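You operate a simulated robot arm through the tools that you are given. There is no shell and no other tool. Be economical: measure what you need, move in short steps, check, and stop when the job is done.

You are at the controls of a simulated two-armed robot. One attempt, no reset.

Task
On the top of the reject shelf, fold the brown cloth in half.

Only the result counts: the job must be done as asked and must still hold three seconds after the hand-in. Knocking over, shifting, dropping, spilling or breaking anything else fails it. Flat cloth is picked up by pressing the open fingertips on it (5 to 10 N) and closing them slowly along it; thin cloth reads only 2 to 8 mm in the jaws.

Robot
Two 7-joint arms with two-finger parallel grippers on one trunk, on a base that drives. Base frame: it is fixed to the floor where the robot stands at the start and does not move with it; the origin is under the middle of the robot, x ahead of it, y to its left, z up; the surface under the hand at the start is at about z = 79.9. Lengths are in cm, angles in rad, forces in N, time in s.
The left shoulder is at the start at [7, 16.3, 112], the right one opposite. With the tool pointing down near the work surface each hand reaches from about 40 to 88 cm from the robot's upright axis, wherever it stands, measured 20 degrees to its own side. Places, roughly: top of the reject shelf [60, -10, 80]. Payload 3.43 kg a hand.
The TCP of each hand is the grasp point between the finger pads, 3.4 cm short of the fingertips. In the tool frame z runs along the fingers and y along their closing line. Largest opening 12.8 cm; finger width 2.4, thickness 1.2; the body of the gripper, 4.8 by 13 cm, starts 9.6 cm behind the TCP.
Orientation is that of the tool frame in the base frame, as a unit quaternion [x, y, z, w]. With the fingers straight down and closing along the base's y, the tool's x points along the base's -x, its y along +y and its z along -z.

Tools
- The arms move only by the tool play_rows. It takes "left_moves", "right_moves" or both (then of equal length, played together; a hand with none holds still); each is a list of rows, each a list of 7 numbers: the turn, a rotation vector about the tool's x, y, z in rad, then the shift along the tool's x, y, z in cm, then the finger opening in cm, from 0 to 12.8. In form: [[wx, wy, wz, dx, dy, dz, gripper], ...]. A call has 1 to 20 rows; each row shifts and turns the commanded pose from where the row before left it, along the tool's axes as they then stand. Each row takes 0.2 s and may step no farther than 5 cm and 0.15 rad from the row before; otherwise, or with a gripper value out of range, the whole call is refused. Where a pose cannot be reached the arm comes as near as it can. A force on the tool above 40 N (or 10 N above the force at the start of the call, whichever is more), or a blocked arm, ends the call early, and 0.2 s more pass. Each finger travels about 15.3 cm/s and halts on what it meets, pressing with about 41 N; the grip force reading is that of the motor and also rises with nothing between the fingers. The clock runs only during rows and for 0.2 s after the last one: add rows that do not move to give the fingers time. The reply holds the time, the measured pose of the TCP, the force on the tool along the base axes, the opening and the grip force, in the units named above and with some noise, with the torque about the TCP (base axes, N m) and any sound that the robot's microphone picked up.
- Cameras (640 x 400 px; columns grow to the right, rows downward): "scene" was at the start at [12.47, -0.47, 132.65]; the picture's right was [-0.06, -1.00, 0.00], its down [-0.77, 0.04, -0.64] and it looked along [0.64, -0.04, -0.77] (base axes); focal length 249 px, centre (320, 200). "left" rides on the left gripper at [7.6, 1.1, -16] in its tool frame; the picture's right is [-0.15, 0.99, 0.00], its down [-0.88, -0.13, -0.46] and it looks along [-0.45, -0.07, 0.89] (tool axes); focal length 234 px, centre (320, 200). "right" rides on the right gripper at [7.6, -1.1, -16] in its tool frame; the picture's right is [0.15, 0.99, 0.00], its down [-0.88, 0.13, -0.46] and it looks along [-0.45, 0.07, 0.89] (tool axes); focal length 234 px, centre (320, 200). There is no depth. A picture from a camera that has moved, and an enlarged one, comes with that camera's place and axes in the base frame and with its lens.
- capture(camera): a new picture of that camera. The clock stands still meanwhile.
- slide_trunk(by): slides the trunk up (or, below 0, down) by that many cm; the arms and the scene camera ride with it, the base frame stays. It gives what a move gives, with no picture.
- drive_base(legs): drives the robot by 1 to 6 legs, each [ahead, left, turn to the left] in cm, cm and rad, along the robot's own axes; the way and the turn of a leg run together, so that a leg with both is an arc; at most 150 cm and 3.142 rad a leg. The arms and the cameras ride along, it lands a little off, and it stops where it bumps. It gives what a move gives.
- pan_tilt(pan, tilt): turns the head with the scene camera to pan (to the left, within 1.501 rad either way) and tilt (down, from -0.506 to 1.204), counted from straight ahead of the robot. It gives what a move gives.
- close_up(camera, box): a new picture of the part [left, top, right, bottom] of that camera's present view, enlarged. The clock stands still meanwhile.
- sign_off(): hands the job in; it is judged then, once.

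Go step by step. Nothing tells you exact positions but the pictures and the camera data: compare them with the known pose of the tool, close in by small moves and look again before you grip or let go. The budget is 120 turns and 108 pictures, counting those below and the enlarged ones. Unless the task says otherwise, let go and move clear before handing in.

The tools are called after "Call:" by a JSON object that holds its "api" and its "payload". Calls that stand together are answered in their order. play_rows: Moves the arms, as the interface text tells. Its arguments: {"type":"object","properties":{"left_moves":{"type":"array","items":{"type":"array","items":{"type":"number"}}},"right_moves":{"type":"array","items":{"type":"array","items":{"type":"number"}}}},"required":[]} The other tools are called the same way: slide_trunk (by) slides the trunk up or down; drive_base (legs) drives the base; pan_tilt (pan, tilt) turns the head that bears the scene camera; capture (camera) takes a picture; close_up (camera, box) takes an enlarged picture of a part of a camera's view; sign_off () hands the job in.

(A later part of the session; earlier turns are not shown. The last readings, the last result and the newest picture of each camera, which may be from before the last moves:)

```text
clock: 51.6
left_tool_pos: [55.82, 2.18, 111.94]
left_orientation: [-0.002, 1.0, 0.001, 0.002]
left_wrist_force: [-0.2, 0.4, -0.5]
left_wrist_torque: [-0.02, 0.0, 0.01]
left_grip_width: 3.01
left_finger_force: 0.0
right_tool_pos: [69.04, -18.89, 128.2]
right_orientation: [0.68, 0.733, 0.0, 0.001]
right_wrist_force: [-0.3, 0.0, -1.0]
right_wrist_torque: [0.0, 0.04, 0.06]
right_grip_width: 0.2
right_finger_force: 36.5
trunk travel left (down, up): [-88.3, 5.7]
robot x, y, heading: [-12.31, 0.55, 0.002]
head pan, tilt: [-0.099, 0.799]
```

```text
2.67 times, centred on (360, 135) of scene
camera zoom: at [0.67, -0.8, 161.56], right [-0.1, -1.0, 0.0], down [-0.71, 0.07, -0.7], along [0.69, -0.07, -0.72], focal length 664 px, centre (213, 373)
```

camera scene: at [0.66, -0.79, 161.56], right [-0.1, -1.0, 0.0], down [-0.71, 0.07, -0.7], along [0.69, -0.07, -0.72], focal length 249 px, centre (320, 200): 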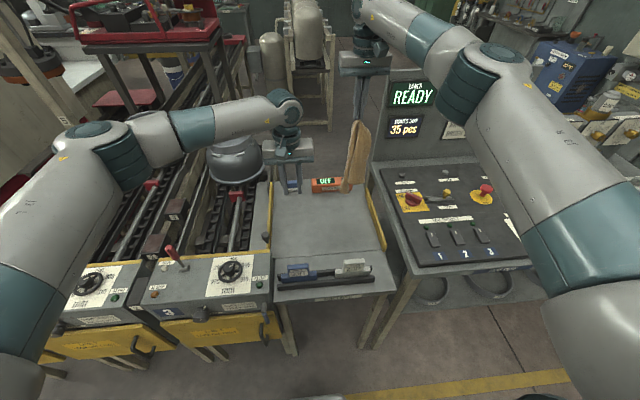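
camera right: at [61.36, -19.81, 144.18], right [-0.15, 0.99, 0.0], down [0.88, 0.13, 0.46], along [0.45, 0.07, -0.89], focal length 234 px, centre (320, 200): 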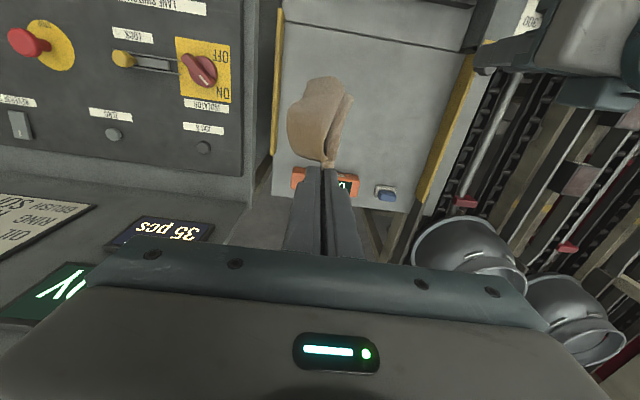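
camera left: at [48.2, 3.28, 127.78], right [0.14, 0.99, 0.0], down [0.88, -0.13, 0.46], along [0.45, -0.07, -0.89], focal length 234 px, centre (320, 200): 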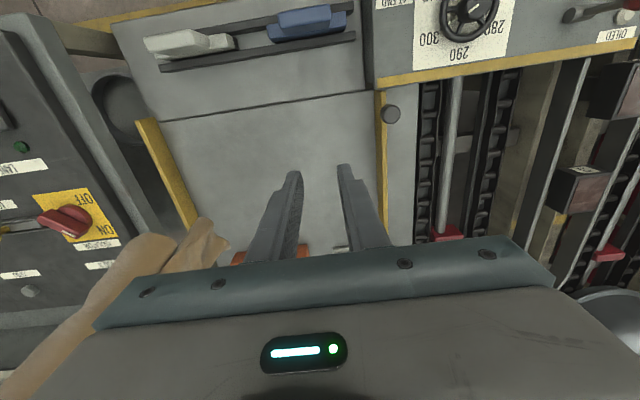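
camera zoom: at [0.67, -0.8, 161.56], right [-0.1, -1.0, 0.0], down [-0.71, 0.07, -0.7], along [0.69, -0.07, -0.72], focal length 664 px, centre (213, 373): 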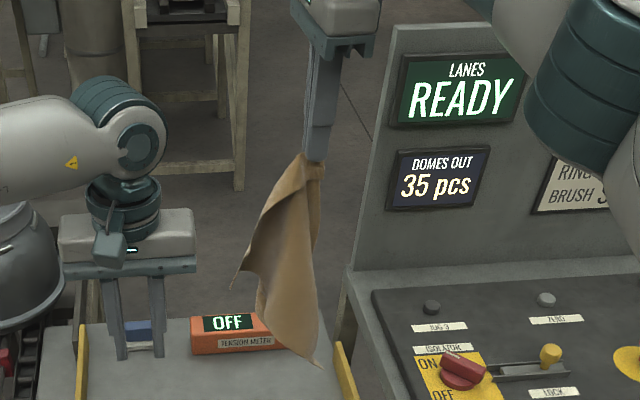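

This side shows the near-right corner at the left and the bottom point. I'll turn the wrist the other way to see the far-left wing.

Call:
{"api": "play_rows", "payload": {"right_moves": [[0, 0, -0.15, 0, 0, 0, 0], [0, 0, -0.15, 0, 0, 0, 0], [0, 0, -0.15, 0, 0, 0, 0], [0, 0, -0.15, 0, 0, 0, 0], [0, 0, -0.15, 0, 0, 0, 0], [0, 0, -0.15, 0, 0, 0, 0], [0, 0, -0.15, 0, 0, 0, 0], [0, 0, -0.15, 0, 0, 0, 0], [0, 0, -0.15, 0, 0, 0, 0], [0, 0, -0.15, 0, 0, 0, 0], [0, 0, -0.15, 0, 0, 0, 0], [0, 0, -0.15, 0, 0, 0, 0], [0, 0, -0.15, 0, 0, 0, 0], [0, 0, -0.15, 0, 0, 0, 0], [0, 0, -0.15, 0, 0, 0, 0], [0, 0, -0.15, 0, 0, 0, 0], [0, 0, -0.15, 0, 0, 0, 0], [0, 0, -0.15, 0, 0, 0, 0], [0, 0, 0, 0, 0, 0, 0], [0, 0, 0, 0, 0, 0, 0]]}}

Call:
{"api": "close_up", "payload": {"camera": "scene", "box": [290, 60, 430, 210]}}

Call:
{"api": "capture", "payload": {"camera": "left"}}

```text
clock: 55.8
left_tool_pos: [55.73, 2.17, 111.81]
left_orientation: [-0.002, 1.0, 0.001, 0.002]
left_wrist_force: [-0.2, 0.2, 0.1]
left_wrist_torque: [0.02, 0.0, -0.02]
left_grip_width: 3.03
left_finger_force: 0.0
right_tool_pos: [63.39, -21.55, 126.34]
right_orientation: [-0.244, 0.97, 0.0, 0.001]
right_wrist_force: [-0.5, -0.3, 0.3]
right_wrist_torque: [-0.01, -0.01, 0.0]
right_grip_width: 0.2
right_finger_force: 36.6
right hand out of reach, approached as far as the arm can: row 13, 14, 15, 16, 17, 18
trunk travel left (down, up): [-88.3, 5.7]
robot x, y, heading: [-12.39, -0.05, 0.001]
head pan, tilt: [-0.099, 0.799]
```

```text
2.67 times, centred on (360, 135) of scene
camera zoom: at [0.63, -0.91, 161.56], right [-0.1, -1.0, 0.0], down [-0.71, 0.07, -0.7], along [0.69, -0.07, -0.72], focal length 664 px, centre (213, 373)
```

zoom: 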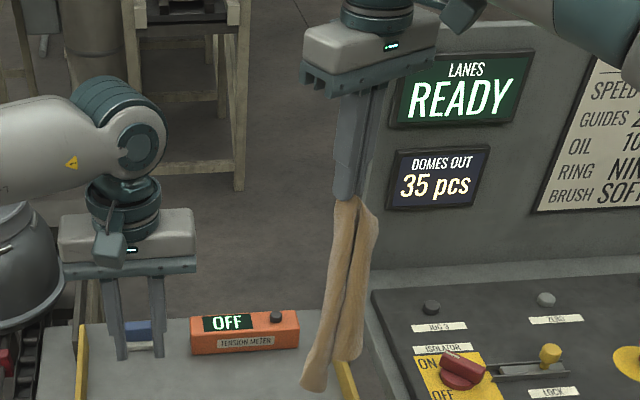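

```text
38 pictures are left
camera left: at [48.18, 3.21, 127.79], right [0.14, 0.99, 0.0], down [0.88, -0.13, 0.46], along [0.45, -0.06, -0.89], focal length 234 px, centre (320, 200)
```

left: 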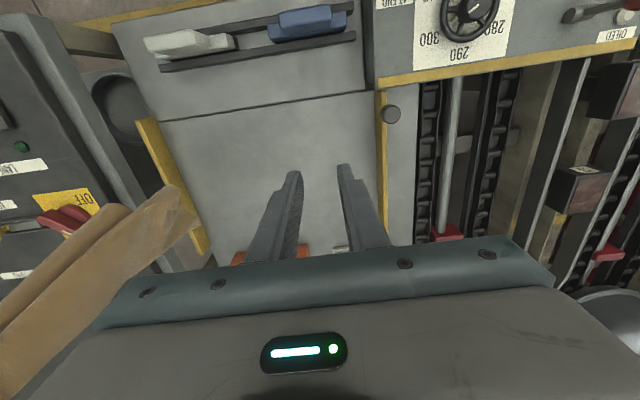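

From these views the cloth hangs like a half-open book, with the spine (the far-right to near-left diagonal) on the far side. If I touch the bottom corner down at the near-left and lay it out diagonally away, it should open flat. First I'll clear the left hand and turn the wrist to align that diagonal.

Call:
{"api": "play_rows", "payload": {"left_moves": [[0, 0, 0, 0, 4, 0, 3], [0, 0, 0, 0, 4, 0, 3], [0, 0, 0, 0, 4, 0, 3], [0, 0, 0, 0, 4, 0, 3], [0, 0, 0, 0, 3, 0, 3], [0, 0, 0, 0, 0, 0, 3], [0, 0, 0, 0, 0, 0, 3], [0, 0, 0, 0, 0, 0, 3], [0, 0, 0, 0, 0, 0, 3], [0, 0, 0, 0, 0, 0, 3]], "right_moves": [[0, 0, 0.15, 0, 0, 0, 0], [0, 0, 0.15, 0, 0, 0, 0], [0, 0, 0.15, 0, 0, 0, 0], [0, 0, 0.15, 0, 0, 0, 0], [0, 0, 0.15, 0, 0, 0, 0], [0, 0, 0.15, 0, 0, 0, 0], [0, 0, 0.15, 0, 0, 0, 0], [0, 0, 0.15, 0, 0, 0, 0], [0, 0, 0.15, 0, 0, 0, 0], [0, 0, 0, 0, 0, 0, 0]]}}

Call:
{"api": "drive_base", "payload": {"legs": [[4, 0, 0]]}}

```text
clock: 58.0
left_tool_pos: [55.53, 21.24, 111.62]
left_orientation: [-0.002, 1.0, 0.0, 0.002]
left_wrist_force: [0.4, -0.6, -0.5]
left_wrist_torque: [0.0, 0.02, -0.01]
left_grip_width: 3.0
left_finger_force: 0.1
right_tool_pos: [63.5, -21.49, 126.41]
right_orientation: [0.416, 0.909, 0.001, 0.001]
right_wrist_force: [0.2, 0.1, -0.2]
right_wrist_torque: [0.03, -0.01, 0.02]
right_grip_width: 0.21
right_finger_force: 36.9
trunk travel left (down, up): [-88.3, 5.7]
robot x, y, heading: [-12.36, -0.2, 0.001]
head pan, tilt: [-0.099, 0.799]
```

```text
clock: 58.9
left_tool_pos: [58.64, 21.3, 112.22]
left_orientation: [-0.002, 1.0, 0.0, 0.005]
left_wrist_force: [-1.4, -0.3, -0.2]
left_wrist_torque: [-0.04, -0.07, -0.01]
left_grip_width: 3.0
left_finger_force: 0.1
right_tool_pos: [66.63, -21.45, 126.96]
right_orientation: [0.415, 0.91, 0.001, 0.004]
right_wrist_force: [-0.5, -0.5, 0.6]
right_wrist_torque: [0.02, -0.11, 0.08]
right_grip_width: 0.19
right_finger_force: 36.3
trunk travel left (down, up): [-88.3, 5.7]
robot x, y, heading: [-8.4, -0.29, 0.002]
head pan, tilt: [-0.099, 0.799]
```

The wrist is turned so the laying direction runs along the tool's −x. Now I'll carry the hanging cloth over the near-left start point.

Call:
{"api": "play_rows", "payload": {"right_moves": [[0, 0, 0, 2, 0.25, 0, 0], [0, 0, 0, 2.3, 0.25, 0, 0], [0, 0, 0, 2.3, 0.25, 0, 0], [0, 0, 0, 2.3, 0.25, 0, 0], [0, 0, 0, 2.3, 0.25, 0, 0], [0, 0, 0, 2.3, 0.25, 0, 0], [0, 0, 0, 2.3, 0.25, 0, 0], [0, 0, 0, 2.3, 0.25, 0, 0], [0, 0, 0, 2.3, 0.25, 0, 0], [0, 0, 0, 2.3, 0.25, 0, 0], [0, 0, 0, 2.3, 0.25, 0, 0], [0, 0, 0, 2.2, 0.25, 0, 0], [0, 0, 0, 0, 0, 0, 0], [0, 0, 0, 0, 0, 0, 0], [0, 0, 0, 0, 0, 0, 0]]}}

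Call:
{"api": "capture", "payload": {"camera": "scene"}}

```text
clock: 62.1
left_tool_pos: [59.39, 21.48, 111.58]
left_orientation: [-0.001, 1.0, 0.0, 0.002]
left_wrist_force: [-0.3, -0.7, -0.2]
left_wrist_torque: [0.0, 0.0, -0.01]
left_grip_width: 3.0
left_finger_force: 0.0
right_tool_pos: [51.8, 1.0, 126.38]
right_orientation: [0.416, 0.91, 0.001, 0.001]
right_wrist_force: [-0.5, 0.0, -0.2]
right_wrist_torque: [-0.02, 0.0, 0.04]
right_grip_width: 0.17
right_finger_force: 36.2
trunk travel left (down, up): [-88.3, 5.7]
robot x, y, heading: [-8.58, -0.25, 0.005]
head pan, tilt: [-0.099, 0.799]
```

```text
37 pictures are left
camera scene: at [4.57, -0.72, 161.56], right [-0.1, -1.0, 0.0], down [-0.71, 0.07, -0.7], along [0.69, -0.07, -0.72], focal length 249 px, centre (320, 200)
```

scene: 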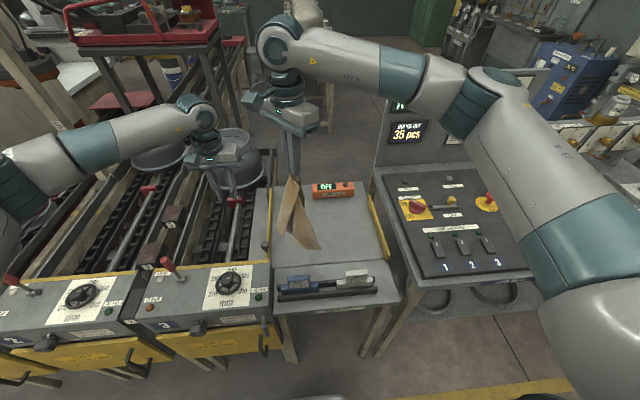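

The cloth hangs over the start area and its two wings are visible. I'll lower until the bottom corner is near the surface and look closely.

Call:
{"api": "play_rows", "payload": {"right_moves": [[0, 0, 0, 0, 0, 1.5, 0], [0, 0, 0, 0, 0, 1.5, 0], [0, 0, 0, 0, 0, 1.5, 0], [0, 0, 0, 0, 0, 1.5, 0], [0, 0, 0, 0, 0, 1.5, 0], [0, 0, 0, 0, 0, 1.5, 0], [0, 0, 0, 0, 0, 1.5, 0], [0, 0, 0, 0, 0, 1.5, 0], [0, 0, 0, 0, 0, 0, 0], [0, 0, 0, 0, 0, 0, 0]]}}

Call:
{"api": "close_up", "payload": {"camera": "scene", "box": [240, 140, 400, 300]}}

```text
clock: 64.3
left_tool_pos: [59.34, 21.39, 111.66]
left_orientation: [-0.002, 1.0, 0.0, 0.002]
left_wrist_force: [0.1, 0.1, -0.1]
left_wrist_torque: [-0.01, -0.04, 0.0]
left_grip_width: 3.03
left_finger_force: 0.1
right_tool_pos: [51.99, 1.1, 114.05]
right_orientation: [0.414, 0.91, 0.001, 0.001]
right_wrist_force: [-0.2, -0.1, 0.6]
right_wrist_torque: [0.01, 0.02, 0.09]
right_grip_width: 0.19
right_finger_force: 36.2
trunk travel left (down, up): [-88.3, 5.7]
robot x, y, heading: [-8.18, -0.03, 0.002]
head pan, tilt: [-0.099, 0.799]
```

```text
2.50 times, centred on (320, 220) of scene
camera zoom: at [4.58, -0.76, 161.56], right [-0.1, -1.0, 0.0], down [-0.71, 0.07, -0.7], along [0.69, -0.07, -0.72], focal length 623 px, centre (320, 150)
```

zoom: 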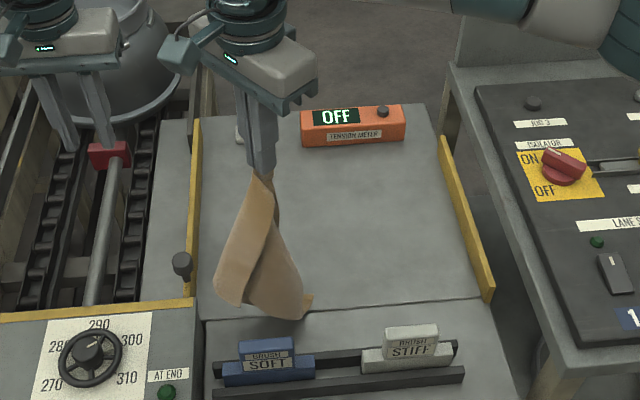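

The bottom corner is just touching down. I'll lay the cloth out along the diagonal, lowering as I go, and check partway.

Call:
{"api": "play_rows", "payload": {"right_moves": [[0, 0, 0, -2.3, 0, 0.09, 0], [0, 0, 0, -2.29, 0, 0.27, 0], [0, 0, 0, -2.26, 0, 0.44, 0], [0, 0, 0, -2.22, 0, 0.61, 0], [0, 0, 0, -2.17, 0, 0.78, 0], [0, 0, 0, -2.1, 0, 0.95, 0], [0, 0, 0, -2.02, 0, 1.1, 0], [0, 0, 0, -1.93, 0, 1.26, 0], [0, 0, 0, -1.83, 0, 1.4, 0], [0, 0, 0, -1.72, 0, 1.54, 0], [0, 0, 0, -1.59, 0, 1.66, 0], [0, 0, 0, 0, 0, 0, 0]]}}

Call:
{"api": "close_up", "payload": {"camera": "scene", "box": [240, 140, 400, 300]}}

```text
clock: 66.9
left_tool_pos: [59.44, 21.36, 111.78]
left_orientation: [-0.002, 1.0, 0.001, 0.002]
left_wrist_force: [-0.6, -0.5, 0.1]
left_wrist_torque: [0.02, -0.01, -0.01]
left_grip_width: 3.01
left_finger_force: 0.0
right_tool_pos: [66.58, -16.0, 104.21]
right_orientation: [0.415, 0.91, 0.001, 0.001]
right_wrist_force: [0.2, -0.1, -1.2]
right_wrist_torque: [-0.02, 0.0, 0.01]
right_grip_width: 0.21
right_finger_force: 36.8
trunk travel left (down, up): [-88.3, 5.7]
robot x, y, heading: [-8.27, 0.14, 0.004]
head pan, tilt: [-0.099, 0.799]
```

```text
2.50 times, centred on (320, 220) of scene
camera zoom: at [4.56, -0.77, 161.56], right [-0.1, -1.0, 0.0], down [-0.71, 0.07, -0.7], along [0.69, -0.07, -0.72], focal length 623 px, centre (320, 150)
```

zoom: 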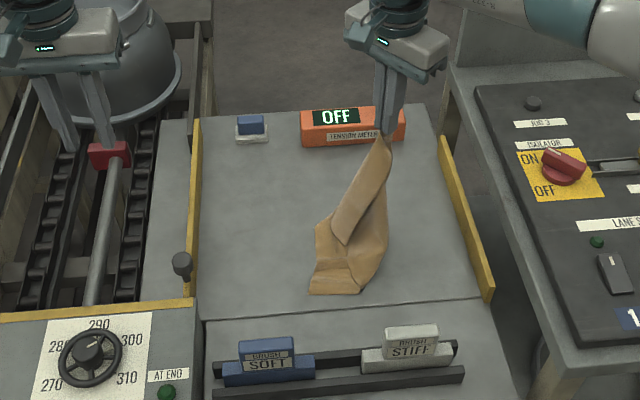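

It dragged a little but is laying out. I'll finish lowering toward (74, −22).

Call:
{"api": "play_rows", "payload": {"right_moves": [[0, 0, 0, -1.3, 0.2, 1.2, 0], [0, 0, 0, -1.3, 0.2, 1.2, 0], [0, 0, 0, -1.2, 0.2, 1.4, 0], [0, 0, 0, -1.1, 0.2, 1.5, 0], [0, 0, 0, -1, 0.2, 1.6, 0], [0, 0, 0, -0.9, 0.2, 1.7, 0], [0, 0, 0, -0.8, 0.2, 1.8, 0], [0, 0, 0, -0.7, 0.2, 1.8, 0], [0, 0, 0, -0.6, 0.2, 1.8, 0], [0, 0, 0, -0.5, 0.2, 1.8, 0], [0, 0, 0, -0.3, 0.2, 1.8, 0], [0, 0, 0, -0.3, 0.2, 1.4, 0], [0, 0, 0, 0, 0, 0, 0]]}}

Call:
{"api": "close_up", "payload": {"camera": "scene", "box": [240, 140, 400, 300]}}

```text
clock: 69.7
left_tool_pos: [59.42, 21.3, 111.8]
left_orientation: [-0.002, 1.0, 0.0, 0.002]
left_wrist_force: [-0.7, -0.1, 0.2]
left_wrist_torque: [0.03, -0.03, 0.01]
left_grip_width: 3.0
left_finger_force: 0.0
right_tool_pos: [69.41, -21.65, 86.58]
right_orientation: [0.415, 0.91, 0.0, 0.002]
right_wrist_force: [0.1, -1.4, 0.2]
right_wrist_torque: [0.01, -0.02, 0.05]
right_grip_width: 0.21
right_finger_force: 36.1
right hand out of reach, approached as far as the arm can: row 7, 8, 9, 10, 11, 12
trunk travel left (down, up): [-88.3, 5.7]
robot x, y, heading: [-8.46, 0.05, 0.003]
head pan, tilt: [-0.099, 0.799]
```

```text
2.50 times, centred on (320, 220) of scene
camera zoom: at [4.58, -0.77, 161.56], right [-0.1, -1.0, 0.0], down [-0.71, 0.07, -0.7], along [0.69, -0.07, -0.72], focal length 623 px, centre (320, 150)
```

zoom: 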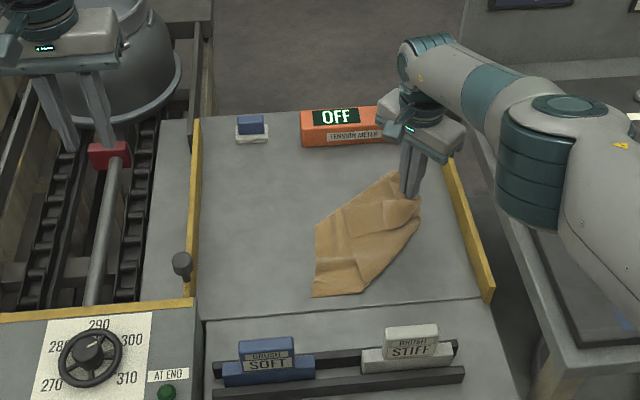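

The cloth is partly spread. I'll zoom in to see the layers before letting go.

Call:
{"api": "close_up", "payload": {"camera": "scene", "box": [305, 170, 375, 225]}}

Call:
{"api": "capture", "payload": {"camera": "right"}}

```text
7.27 times, centred on (340, 198) of scene
camera zoom: at [4.58, -0.77, 161.56], right [-0.1, -1.0, 0.0], down [-0.71, 0.07, -0.7], along [0.69, -0.07, -0.72], focal length 1811 px, centre (174, 218)
```

zoom: 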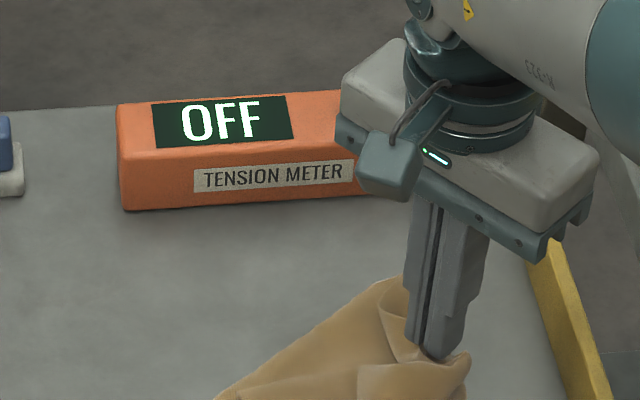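

```text
32 pictures are left
camera right: at [63.44, -16.56, 102.5], right [0.65, 0.76, 0.0], down [0.67, -0.58, 0.46], along [0.35, -0.3, -0.89], focal length 234 px, centre (320, 200)
```

right: 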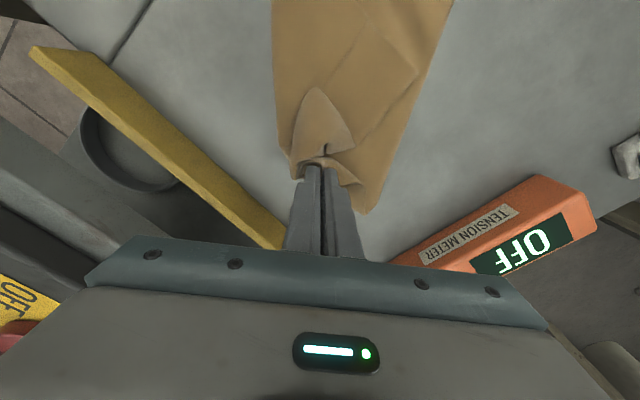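

I'll lower the last 2 cm, release the corner, lift away, and get a clear look at how the cloth lies.

Call:
{"api": "slide_trunk", "payload": {"by": -2}}

Call:
{"api": "play_rows", "payload": {"right_moves": [[0, 0, 0, 0, 0, 0, 1.5], [0, 0, 0, 0, 0, 0, 3], [0, 0, 0, 0, 0, -2, 3], [0, 0, 0, 0, 0, -4, 3], [0, 0, 0, 0, 0, -4, 3], [0, 0, 0, 0, -4, -4, 3], [0, 0, 0, 0, -4, -2, 3], [0, 0, 0, 0, -3, 0, 3], [0, 0, 0, 0, 0, 0, 3]]}}

Call:
{"api": "close_up", "payload": {"camera": "scene", "box": [290, 170, 390, 270]}}

```text
clock: 70.4
left_tool_pos: [59.44, 21.25, 109.7]
left_orientation: [-0.002, 1.0, 0.0, 0.002]
left_wrist_force: [0.7, 0.0, -0.3]
left_wrist_torque: [0.0, 0.04, -0.02]
left_grip_width: 2.98
left_finger_force: 0.0
right_tool_pos: [69.4, -21.71, 84.6]
right_orientation: [0.415, 0.91, 0.0, 0.001]
right_wrist_force: [-0.2, -0.6, -0.3]
right_wrist_torque: [0.01, 0.0, 0.04]
right_grip_width: 0.22
right_finger_force: 37.2
trunk travel left (down, up): [-86.3, 7.7]
robot x, y, heading: [-8.35, 0.02, 0.006]
head pan, tilt: [-0.099, 0.799]
```

```text
refused: row 6 steps farther than a row can; nothing moved
```

```text
4.00 times, centred on (340, 220) of scene
camera zoom: at [4.56, -0.79, 159.56], right [-0.1, -1.0, 0.0], down [-0.71, 0.07, -0.7], along [0.69, -0.07, -0.72], focal length 996 px, centre (240, 120)
```

zoom: 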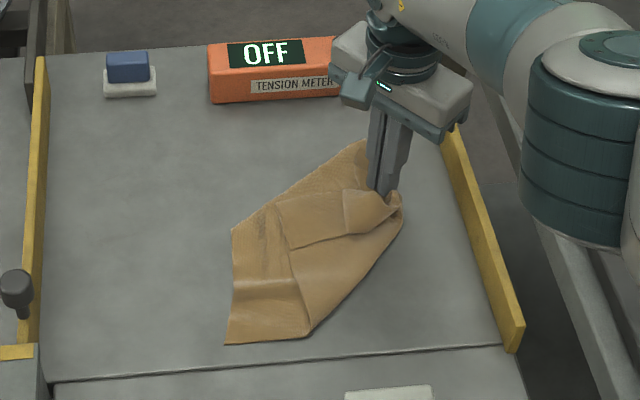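

The retreat step was too long, so I'll repeat it with shorter steps.

Call:
{"api": "play_rows", "payload": {"right_moves": [[0, 0, 0, 0, 0, 0, 1.5], [0, 0, 0, 0, 0, 0, 3], [0, 0, 0, 0, 0, -2, 3], [0, 0, 0, 0, 0, -4, 3], [0, 0, 0, 0, 0, -4, 3], [0, 0, 0, 1, -3, -3, 3], [0, 0, 0, 2, -3, -2, 3], [0, 0, 0, 2, -3, 0, 3], [0, 0, 0, 2, -3, 0, 3], [0, 0, 0, 0, 0, 0, 3]]}}

Call:
{"api": "close_up", "payload": {"camera": "scene", "box": [300, 180, 380, 260]}}

Call:
{"api": "capture", "payload": {"camera": "right"}}

```text
clock: 72.6
left_tool_pos: [59.46, 21.31, 109.76]
left_orientation: [-0.002, 1.0, 0.0, 0.001]
left_wrist_force: [0.3, -0.9, 0.3]
left_wrist_torque: [-0.02, -0.01, -0.01]
left_grip_width: 3.0
left_finger_force: 0.1
right_tool_pos: [55.77, -24.33, 99.45]
right_orientation: [0.415, 0.91, 0.0, 0.002]
right_wrist_force: [0.6, 0.3, 0.5]
right_wrist_torque: [-0.04, -0.02, 0.06]
right_grip_width: 3.01
right_finger_force: 0.0
trunk travel left (down, up): [-86.3, 7.7]
robot x, y, heading: [-8.36, -0.13, 0.001]
head pan, tilt: [-0.099, 0.799]
```

```text
5.00 times, centred on (340, 220) of scene
camera zoom: at [4.63, -0.71, 159.56], right [-0.1, -1.0, 0.0], down [-0.71, 0.07, -0.7], along [0.69, -0.07, -0.72], focal length 1245 px, centre (220, 100)
```

zoom: 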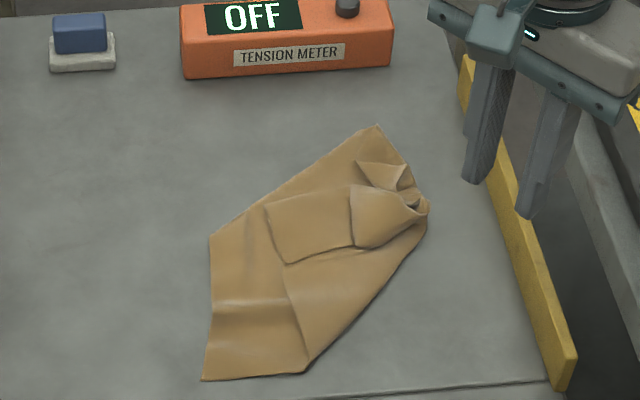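

```text
29 pictures are left
camera right: at [49.77, -19.28, 115.43], right [0.65, 0.76, 0.0], down [0.67, -0.58, 0.46], along [0.35, -0.3, -0.89], focal length 234 px, centre (320, 200)
```

right: 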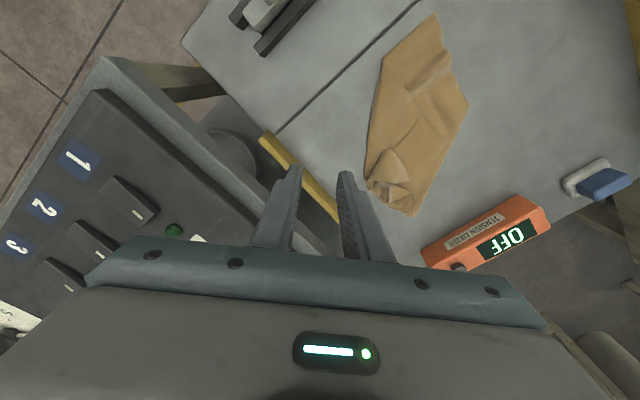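

The cloth lies crumpled with one clean single-layer corner at about (52.7, −4.5), its near-left corner. I'll pinch that with the left hand, lift it so the cloth hangs open, then take a neighbouring corner with the right hand.

Call:
{"api": "play_rows", "payload": {"left_moves": [[0, 0, 0, 0.6, -2.95, 2.3, 3], [0, 0, 0, 0.6, -2.95, 2.3, 3], [0, 0, 0, 0.6, -2.95, 2.3, 3], [0, 0, 0, 0.6, -2.95, 2.3, 3], [0, 0, 0, 0.6, -2.95, 2.3, 3], [0, 0, 0, 0.6, -2.95, 2.3, 3], [0, 0, 0, 0.6, -2.95, 2.3, 3], [0, 0, 0, 0.6, -2.95, 2.3, 3], [0, 0, 0, 0.6, -2.95, 2.3, 3], [0, 0, 0, 0, -0.4, 1.5, 3], [0, 0, 0, 0, 0, 0, 3]], "right_moves": [[0, 0, 0, -0.67, -0.58, -0.5, 3], [0, 0, 0, -0.67, -0.58, -0.5, 3], [0, 0, 0, -0.67, -0.58, -0.5, 3], [0, 0, 0, -0.67, -0.58, -0.5, 3], [0, 0, 0, -0.67, -0.58, -0.5, 3], [0, 0, 0, -0.67, -0.58, -0.5, 3], [0, 0, 0, -0.67, -0.58, -0.5, 3], [0, 0, 0, -0.67, -0.58, -0.5, 3], [0, 0, 0, -0.67, -0.58, -0.5, 3], [0, 0, 0, 0, 0, 0, 3], [0, 0, 0, 0, 0, 0, 3]]}}

Call:
{"api": "close_up", "payload": {"camera": "left", "box": [140, 60, 460, 260]}}

```text
clock: 75.0
left_tool_pos: [54.08, -5.82, 87.62]
left_orientation: [-0.001, 1.0, 0.0, 0.002]
left_wrist_force: [-1.3, 0.5, -0.8]
left_wrist_torque: [0.0, 0.03, -0.02]
left_grip_width: 2.99
left_finger_force: 0.0
right_tool_pos: [55.57, -32.14, 104.25]
right_orientation: [0.415, 0.91, 0.001, 0.001]
right_wrist_force: [-0.8, -0.3, -0.7]
right_wrist_torque: [-0.04, 0.02, 0.02]
right_grip_width: 3.01
right_finger_force: 0.1
trunk travel left (down, up): [-86.3, 7.7]
robot x, y, heading: [-8.18, -0.19, 0.002]
head pan, tilt: [-0.099, 0.799]
```

```text
2.00 times, centred on (300, 160) of left
camera zoom: at [46.53, -4.59, 103.62], right [0.14, 0.99, 0.0], down [0.88, -0.13, 0.46], along [0.45, -0.07, -0.89], focal length 468 px, centre (360, 280)
```

zoom: 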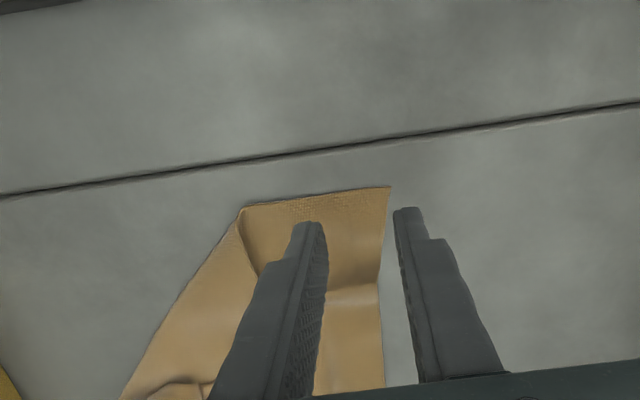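

The corner is at (53.3, −4.2). I'll shift the left hand to (54.8, −7.2) and go down to contact.

Call:
{"api": "play_rows", "payload": {"left_moves": [[0, 0, 0, -0.5, -1.4, 0, 3], [0, 0, 0, 0, 0, 2, 3], [0, 0, 0, 0, 0, 1.5, 3], [0, 0, 0, 0, 0, 0.3, 3], [0, 0, 0, 0, 0, 0.2, 3], [0, 0, 0, 0, 0, 0, 3]]}}

```text
clock: 76.4
left_tool_pos: [54.7, -7.09, 83.53]
left_orientation: [-0.002, 1.0, 0.001, 0.002]
left_wrist_force: [0.8, -0.5, 0.2]
left_wrist_torque: [0.0, -0.02, 0.0]
left_grip_width: 3.03
left_finger_force: 0.0
right_tool_pos: [55.7, -32.23, 104.09]
right_orientation: [0.415, 0.91, 0.0, 0.002]
right_wrist_force: [0.3, -0.5, 0.0]
right_wrist_torque: [-0.02, 0.0, -0.01]
right_grip_width: 3.0
right_finger_force: 0.1
trunk travel left (down, up): [-86.3, 7.7]
robot x, y, heading: [-8.24, -0.25, 0.002]
head pan, tilt: [-0.099, 0.799]
```

Call:
{"api": "play_rows", "payload": {"left_moves": [[0, 0, 0, 0, 0, 0.1, 3], [0, 0, 0, 0, 0, 0.08, 3], [0, 0, 0, 0, 0, 0, 3]]}}

```text
clock: 77.2
left_tool_pos: [54.76, -7.16, 83.36]
left_orientation: [-0.002, 1.0, -0.001, 0.001]
left_wrist_force: [-1.7, -1.3, 7.9]
left_wrist_torque: [0.04, 0.09, 0.04]
left_grip_width: 2.98
left_finger_force: 0.1
right_tool_pos: [55.64, -32.13, 104.19]
right_orientation: [0.415, 0.91, 0.001, 0.001]
right_wrist_force: [1.3, -0.3, -0.2]
right_wrist_torque: [0.01, 0.01, 0.02]
right_grip_width: 2.99
right_finger_force: 0.0
trunk travel left (down, up): [-86.3, 7.7]
robot x, y, heading: [-8.27, -0.32, 0.004]
head pan, tilt: [-0.099, 0.799]
```

Contact is 8 N, so I'll close slowly and lift slightly.

Call:
{"api": "play_rows", "payload": {"left_moves": [[0, 0, 0, 0, 0, 0, 2.7], [0, 0, 0, 0, 0, 0, 2.4], [0, 0, 0, 0, 0, 0, 2.1], [0, 0, 0, 0, 0, 0, 1.8], [0, 0, 0, 0, 0, 0, 1.5], [0, 0, 0, 0, 0, 0, 1.2], [0, 0, 0, 0, 0, 0, 0.9], [0, 0, 0, 0, 0, 0, 0.6], [0, 0, 0, 0, 0, 0, 0.3], [0, 0, 0, 0, 0, 0, 0], [0, 0, 0, 0, 0, 0, 0], [0, 0, 0, 0, 0, 0, 0], [0, 0, 0, 0, 0, -1, 0], [0, 0, 0, 0, 0, -1, 0], [0, 0, 0, 0, 0, 0, 0]]}}

Call:
{"api": "capture", "payload": {"camera": "left"}}

```text
clock: 80.4
left_tool_pos: [54.79, -7.08, 85.39]
left_orientation: [-0.002, 1.0, 0.001, 0.002]
left_wrist_force: [-0.3, 0.7, -0.3]
left_wrist_torque: [0.01, 0.02, -0.02]
left_grip_width: 0.21
left_finger_force: 37.0
right_tool_pos: [55.73, -32.11, 104.13]
right_orientation: [0.415, 0.91, 0.0, 0.002]
right_wrist_force: [-0.2, 0.6, 0.5]
right_wrist_torque: [0.02, -0.02, -0.02]
right_grip_width: 3.02
right_finger_force: 0.1
trunk travel left (down, up): [-86.3, 7.7]
robot x, y, heading: [-8.44, 0.18, 0.004]
head pan, tilt: [-0.099, 0.799]
```

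```text
27 pictures are left
camera left: at [47.17, -5.89, 101.29], right [0.14, 0.99, 0.0], down [0.88, -0.13, 0.46], along [0.45, -0.06, -0.89], focal length 234 px, centre (320, 200)
```

left: 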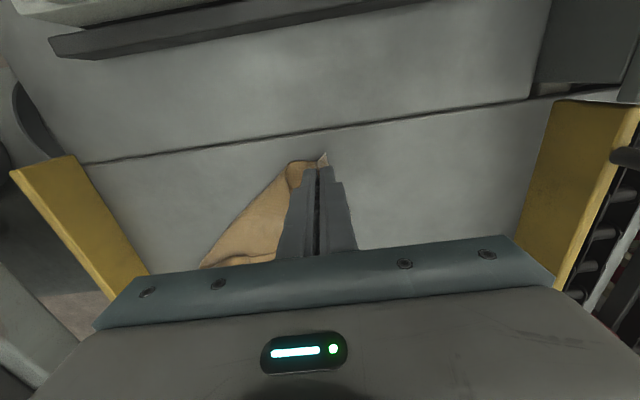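

I have a clean single-layer grip on the near-left corner. I'll lift it high over the shelf so the cloth hangs free.

Call:
{"api": "play_rows", "payload": {"left_moves": [[0, 0, 0, -0.3, 0, -2, 0], [0, 0, 0, -0.3, 0, -2.2, 0], [0, 0, 0, -0.3, 0, -2.2, 0], [0, 0, 0, -0.3, 0, -2.2, 0], [0, 0, 0, -0.3, 0, -2.2, 0], [0, 0, 0, -0.3, 0, -2.2, 0], [0, 0, 0, -0.3, 0, -2.2, 0], [0, 0, 0, -0.3, 0, -2.2, 0], [0, 0, 0, -0.3, 0, -2.2, 0], [0, 0, 0, -0.3, 0, -2.2, 0], [0, 0, 0, -0.3, 0, -2.2, 0], [0, 0, 0, -0.3, 0, -2.2, 0], [0, 0, 0, -0.3, 0, -2.2, 0], [0, 0, 0, -0.3, 0, -2.2, 0], [0, 0, 0, -0.3, 0, -2.2, 0], [0, 0, 0, -0.3, 0, -2.2, 0], [0, 0, 0, 0, 0, 0, 0], [0, 0, 0, 0, 0, 0, 0], [0, 0, 0, 0, 0, 0, 0]]}}

Call:
{"api": "slide_trunk", "payload": {"by": 5}}

Call:
{"api": "close_up", "payload": {"camera": "scene", "box": [230, 60, 410, 240]}}

```text
clock: 84.4
left_tool_pos: [59.45, -7.02, 120.28]
left_orientation: [-0.002, 1.0, 0.0, 0.002]
left_wrist_force: [0.8, -0.9, 0.0]
left_wrist_torque: [0.0, -0.03, 0.0]
left_grip_width: 0.2
left_finger_force: 36.7
right_tool_pos: [55.63, -32.17, 104.2]
right_orientation: [0.415, 0.91, 0.0, 0.002]
right_wrist_force: [-0.1, 0.6, -0.4]
right_wrist_torque: [0.03, 0.0, -0.02]
right_grip_width: 3.0
right_finger_force: 0.1
trunk travel left (down, up): [-86.3, 7.7]
robot x, y, heading: [-8.19, -0.02, 0.004]
head pan, tilt: [-0.099, 0.799]
```

```text
clock: 85.3
left_tool_pos: [59.54, -7.0, 125.25]
left_orientation: [-0.002, 1.0, 0.0, 0.0]
left_wrist_force: [0.5, 0.9, -0.9]
left_wrist_torque: [0.01, -0.03, 0.04]
left_grip_width: 0.2
left_finger_force: 36.5
right_tool_pos: [55.78, -32.28, 109.18]
right_orientation: [0.415, 0.91, 0.001, 0.001]
right_wrist_force: [-0.9, 0.3, -1.0]
right_wrist_torque: [0.03, 0.03, 0.0]
right_grip_width: 2.99
right_finger_force: 0.0
trunk travel left (down, up): [-91.3, 2.7]
robot x, y, heading: [-8.07, 0.14, 0.002]
head pan, tilt: [-0.099, 0.799]
```

```text
2.22 times, centred on (320, 150) of scene
camera zoom: at [4.65, -0.81, 164.55], right [-0.1, -1.0, 0.0], down [-0.71, 0.07, -0.7], along [0.69, -0.07, -0.72], focal length 554 px, centre (320, 311)
```

zoom: 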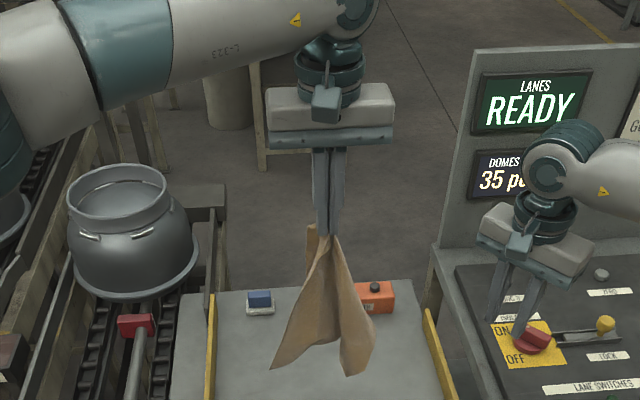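

The cloth hangs nicely with two separate wing tips visible. I'll look from the left hand's own camera to locate them in depth.

Call:
{"api": "close_up", "payload": {"camera": "left", "box": [220, 60, 420, 260]}}

Call:
{"api": "close_up", "payload": {"camera": "scene", "box": [290, 150, 360, 250]}}

```text
2.00 times, centred on (320, 160) of left
camera zoom: at [51.93, -5.92, 141.18], right [0.14, 0.99, 0.0], down [0.88, -0.13, 0.46], along [0.45, -0.06, -0.89], focal length 468 px, centre (320, 280)
```

zoom: 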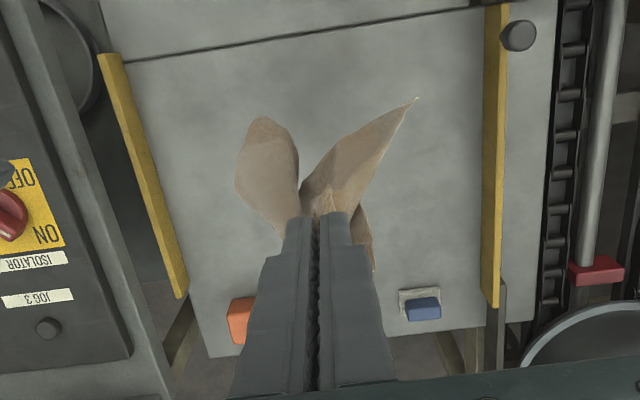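

```text
4.00 times, centred on (325, 200) of scene
camera zoom: at [4.65, -0.81, 164.55], right [-0.1, -1.0, 0.0], down [-0.71, 0.07, -0.7], along [0.69, -0.07, -0.72], focal length 996 px, centre (300, 200)
```

zoom: 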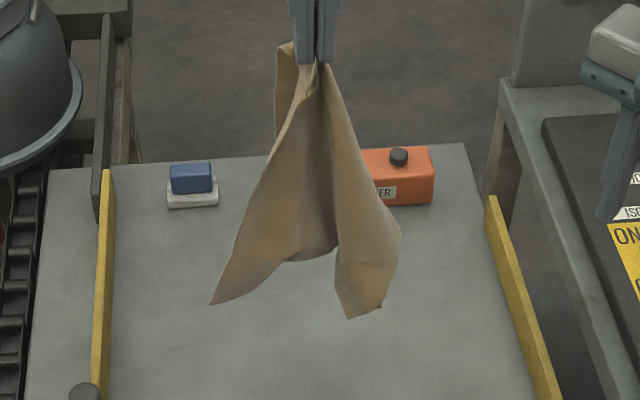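

Triangulating, the left wing tip is at about (57.5, 1.8, 97.2), 26 cm from the grip, so it is a corner on the same long edge. I'll turn the left wrist to swing that tip toward the robot, and bring the right hand to a tilted approach pose.

Call:
{"api": "play_rows", "payload": {"left_moves": [[0, 0, -0.13, 0, 0, 0, 0], [0, 0, -0.13, 0, 0, 0, 0], [0, 0, -0.13, 0, 0, 0, 0], [0, 0, -0.13, 0, 0, 0, 0], [0, 0, -0.13, 0, 0, 0, 0], [0, 0, -0.13, 0, 0, 0, 0], [0, 0, -0.13, 0, 0, 0, 0], [0, 0, -0.13, 0, 0, 0, 0], [0, 0, -0.13, 0, 0, 0, 0], [0, 0, -0.13, 0, 0, 0, 0], [0, 0, -0.13, 0, 0, 0, 0], [0, 0, -0.13, 0, 0, 0, 0], [0, 0, 0, 0, 0, 0, 0]], "right_moves": [[0, 0, -0.143, 0, 0, 0, 3], [0, 0, -0.143, 0, 0, 0, 3], [0, 0, -0.143, 0, 0, 0, 3], [0, 0, -0.143, 0, 0, 0, 3], [0, 0, -0.143, 0, 0, 0, 3], [0, 0, -0.143, 0, 0, 0, 3], [0, -0.12, 0, 1.5, 0, 0, 3], [0, -0.12, 0, 1.5, 0, 0, 3], [0, -0.12, 0, 1.5, 0, 0, 3], [0, -0.12, 0, 1.5, 0, -0.3, 3], [0, -0.12, 0, 1.5, 0, -0.5, 3], [0, -0.1, 0, 1.5, 0, -0.7, 3], [0, 0, 0, 0, 0, 0, 3]]}}

Call:
{"api": "close_up", "payload": {"camera": "scene", "box": [250, 110, 410, 270]}}

Call:
{"api": "capture", "payload": {"camera": "right"}}

```text
clock: 88.1
left_tool_pos: [59.59, -6.85, 125.23]
left_orientation: [-0.704, 0.71, -0.001, 0.002]
left_wrist_force: [-0.3, -0.1, -0.8]
left_wrist_torque: [-0.02, 0.03, -0.05]
left_grip_width: 0.22
left_finger_force: 36.8
right_tool_pos: [46.64, -32.02, 107.83]
right_orientation: [-0.001, 0.939, 0.001, 0.344]
right_wrist_force: [0.3, -0.5, 0.7]
right_wrist_torque: [0.02, 0.03, 0.03]
right_grip_width: 2.98
right_finger_force: 0.1
trunk travel left (down, up): [-91.3, 2.7]
robot x, y, heading: [-7.97, -0.02, 0.004]
head pan, tilt: [-0.099, 0.799]
```

```text
2.50 times, centred on (330, 190) of scene
camera zoom: at [4.63, -0.77, 164.56], right [-0.1, -1.0, 0.0], down [-0.71, 0.07, -0.7], along [0.69, -0.07, -0.72], focal length 623 px, centre (295, 225)
```

zoom: 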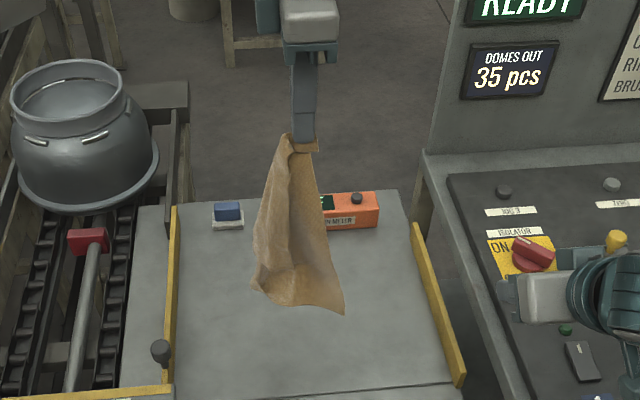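

```text
22 pictures are left
camera right: at [30.44, -33.0, 115.15], right [-0.11, 0.99, -0.09], down [0.38, 0.13, 0.92], along [0.92, 0.07, -0.39], focal length 234 px, centre (320, 200)
```

right: 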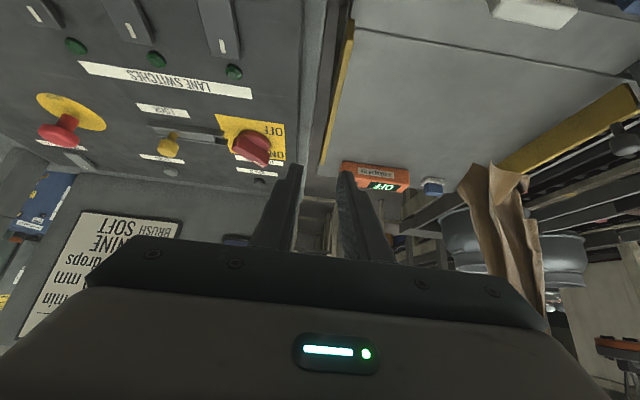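

The tip now points toward the near-right. I'll move the cloth 8 cm away, turn it back so the tip points straight at the robot, and bring the right hand in front of it, still clear.

Call:
{"api": "play_rows", "payload": {"left_moves": [[0, 0, 0, 0, -2, 0, 0], [0, 0, 0, 0, -2, 0, 0], [0, 0, 0, 0, -2, 0, 0], [0, 0, 0, 0, -2, 0, 0], [0, 0, 0.14, 0, 0, 0, 0], [0, 0, 0.14, 0, 0, 0, 0], [0, 0, 0.14, 0, 0, 0, 0], [0, 0, 0.14, 0, 0, 0, 0], [0, 0, 0.14, 0, 0, 0, 0], [0, 0, 0, 0, 0, 0, 0], [0, 0, 0, 0, 0, 0, 0], [0, 0, 0, 0, 0, 0, 0], [0, 0, 0, 0, 0, 0, 0], [0, 0, 0, 0, 0, 0, 0]], "right_moves": [[0, -0.028, 0, 0.16, 2.78, 0.88, 5], [0, -0.028, 0, 0.16, 2.78, 0.88, 5], [0, -0.028, 0, 0.16, 2.78, 0.88, 5], [0, -0.028, 0, 0.16, 2.78, 0.88, 5], [0, -0.028, 0, 0.16, 2.78, 0.88, 5], [0, -0.028, 0, 0.16, 2.78, 0.88, 5], [0, -0.028, 0, 0.16, 2.78, 0.88, 5], [0, -0.028, 0, 0.16, 2.78, 0.88, 5], [0, -0.028, 0, 0.16, 2.78, 0.88, 5], [0, 0, 0, 0, 0, 0, 5], [0, 0, 0, 0, 0, 0, 5], [0, 0, 0, 0, 0, 0, 5], [0, 0, 0, 0, 0, 0, 5], [0, 0, 0, 0, 0, 0, 5]]}}

Call:
{"api": "capture", "payload": {"camera": "right"}}

Call:
{"api": "close_up", "payload": {"camera": "scene", "box": [250, 90, 410, 250]}}

```text
clock: 91.1
left_tool_pos: [67.45, -7.11, 125.19]
left_orientation: [-0.418, 0.908, -0.001, 0.002]
left_wrist_force: [-0.5, -0.5, 0.0]
left_wrist_torque: [-0.01, -0.01, 0.04]
left_grip_width: 0.21
left_finger_force: 36.8
right_tool_pos: [47.66, -26.44, 106.37]
right_orientation: [-0.001, 0.929, 0.001, 0.37]
right_wrist_force: [-0.4, -0.9, 0.3]
right_wrist_torque: [0.01, 0.02, 0.0]
right_grip_width: 5.03
right_finger_force: 0.1
right hand out of reach, approached as far as the arm can: row 3, 4, 5, 6, 7, 8, 9
trunk travel left (down, up): [-91.3, 2.7]
robot x, y, heading: [-8.05, -0.09, 0.003]
head pan, tilt: [-0.099, 0.799]
```

```text
21 pictures are left
camera right: at [30.94, -27.61, 112.71], right [-0.11, 0.99, -0.1], down [0.33, 0.13, 0.94], along [0.94, 0.07, -0.34], focal length 234 px, centre (320, 200)
```

right: 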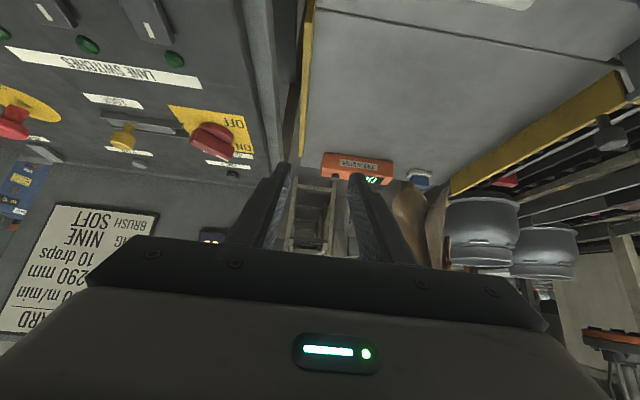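

```text
2.50 times, centred on (330, 170) of scene
camera zoom: at [4.58, -0.8, 164.56], right [-0.1, -1.0, 0.0], down [-0.71, 0.07, -0.7], along [0.69, -0.07, -0.72], focal length 623 px, centre (295, 275)
```

zoom: 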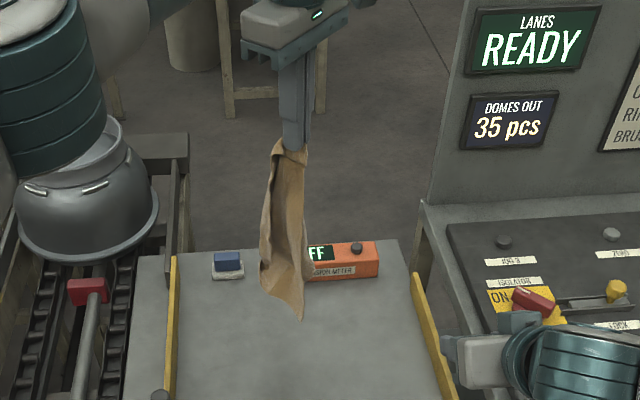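

The tip points straight at the robot now, at about (59.5, −7, 98). The right arm can't hold such a steep tilt up there, so I'll use a smaller tilt and come in front of the tip from above.

Call:
{"api": "play_rows", "payload": {"right_moves": [[0, 0.051, 0, -0.3, 2.41, 0.54, 5], [0, 0.051, 0, -0.3, 2.41, 0.54, 5], [0, 0.051, 0, -0.3, 2.41, 0.54, 5], [0, 0.051, 0, -0.3, 2.41, 0.54, 5], [0, 0.051, 0, -0.3, 2.41, 0.54, 5], [0, 0.051, 0, -0.3, 2.41, 0.54, 5], [0, 0.051, 0, -0.3, 2.41, 0.54, 5], [0, 0.051, 0, -0.3, 2.41, 0.54, 5], [0, 0, 0, 0, 0, 0, 5]]}}

Call:
{"api": "capture", "payload": {"camera": "right"}}

```text
clock: 93.1
left_tool_pos: [67.47, -7.05, 125.3]
left_orientation: [-0.419, 0.908, 0.0, 0.001]
left_wrist_force: [-0.1, -0.3, 0.3]
left_wrist_torque: [-0.02, 0.02, 0.03]
left_grip_width: 0.2
left_finger_force: 37.0
right_tool_pos: [51.77, -7.27, 104.29]
right_orientation: [-0.001, 0.982, 0.001, 0.187]
right_wrist_force: [1.1, -0.6, -0.8]
right_wrist_torque: [0.01, 0.0, 0.01]
right_grip_width: 4.99
right_finger_force: 0.0
trunk travel left (down, up): [-91.3, 2.7]
robot x, y, heading: [-8.42, -0.21, 0.009]
head pan, tilt: [-0.099, 0.799]
```

```text
19 pictures are left
camera right: at [38.81, -8.41, 116.31], right [-0.14, 0.99, -0.05], down [0.65, 0.13, 0.75], along [0.75, 0.07, -0.66], focal length 234 px, centre (320, 200)
```

right: 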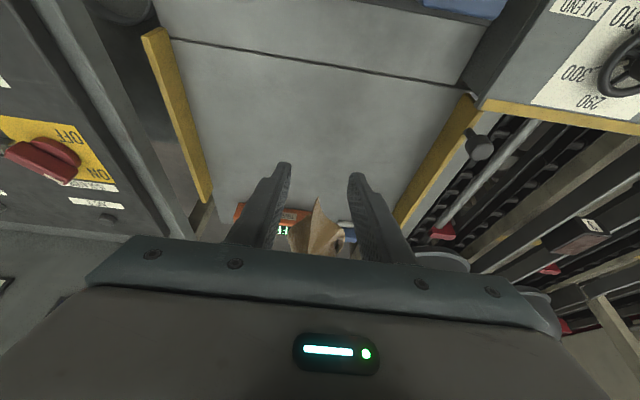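

The corner points neatly between the right fingers; I place it at about (61, −6.6, 96.5). I'll advance most of the way and check once more.

Call:
{"api": "play_rows", "payload": {"right_moves": [[0, 0, 0, -1.25, 0.13, 1.1, 5], [0, 0, 0, -1.25, 0.13, 1.1, 5], [0, 0, 0, -1.25, 0.13, 1.1, 5], [0, 0, 0, -1.25, 0.13, 1.1, 5], [0, 0, 0, -1.25, 0.13, 1.1, 5], [0, 0, 0, 0, 0, 0, 5]]}}

Call:
{"api": "close_up", "payload": {"camera": "right", "box": [200, 110, 440, 260]}}

```text
clock: 94.5
left_tool_pos: [67.43, -7.16, 125.29]
left_orientation: [-0.419, 0.908, 0.0, 0.001]
left_wrist_force: [0.3, -0.3, -0.6]
left_wrist_torque: [0.02, 0.0, 0.06]
left_grip_width: 0.19
left_finger_force: 36.5
right_tool_pos: [59.83, -6.53, 101.34]
right_orientation: [-0.001, 0.982, 0.0, 0.188]
right_wrist_force: [0.8, -0.7, 0.6]
right_wrist_torque: [-0.01, -0.01, -0.02]
right_grip_width: 5.01
right_finger_force: 0.0
trunk travel left (down, up): [-91.3, 2.7]
robot x, y, heading: [-8.4, 0.08, 0.002]
head pan, tilt: [-0.099, 0.799]
```

```text
2.67 times, centred on (320, 185) of right
camera zoom: at [46.73, -7.59, 113.48], right [-0.14, 0.99, -0.05], down [0.65, 0.13, 0.75], along [0.75, 0.07, -0.66], focal length 624 px, centre (320, 240)
```

zoom: 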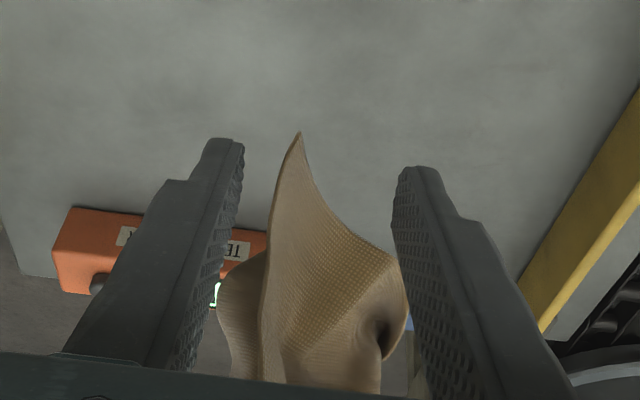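

The corner is right between the fingertips. I'll advance 0.8 cm along the fingers and close slowly.

Call:
{"api": "play_rows", "payload": {"right_moves": [[0, 0, 0, 0.2, -0.2, 0.8, 5], [0, 0, 0, 0, 0, 0, 4], [0, 0, 0, 0, 0, 0, 3], [0, 0, 0, 0, 0, 0, 2], [0, 0, 0, 0, 0, 0, 1], [0, 0, 0, 0, 0, 0, 0], [0, 0, 0, 0, 0, 0, 0], [0, 0, 0, 0, 0, 0, 0]]}}

Call:
{"api": "close_up", "payload": {"camera": "right", "box": [200, 110, 440, 260]}}

```text
clock: 96.3
left_tool_pos: [67.37, -6.94, 125.15]
left_orientation: [-0.419, 0.908, 0.0, 0.001]
left_wrist_force: [0.6, 0.4, -0.5]
left_wrist_torque: [-0.01, 0.01, 0.03]
left_grip_width: 0.19
left_finger_force: 37.2
right_tool_pos: [59.8, -6.87, 100.54]
right_orientation: [-0.001, 0.982, 0.0, 0.188]
right_wrist_force: [0.6, -0.8, -0.1]
right_wrist_torque: [0.0, -0.04, 0.01]
right_grip_width: 0.2
right_finger_force: 36.2
trunk travel left (down, up): [-91.3, 2.7]
robot x, y, heading: [-8.34, 0.21, 0.003]
head pan, tilt: [-0.099, 0.799]
```

```text
2.67 times, centred on (320, 185) of right
camera zoom: at [46.82, -7.78, 112.62], right [-0.14, 0.99, -0.05], down [0.65, 0.13, 0.75], along [0.75, 0.07, -0.66], focal length 624 px, centre (320, 240)
```

zoom: 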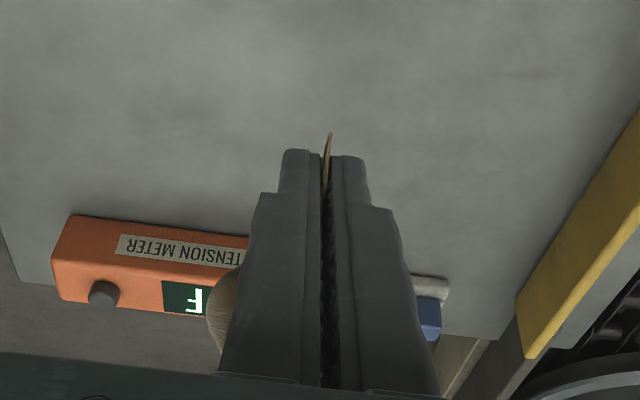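

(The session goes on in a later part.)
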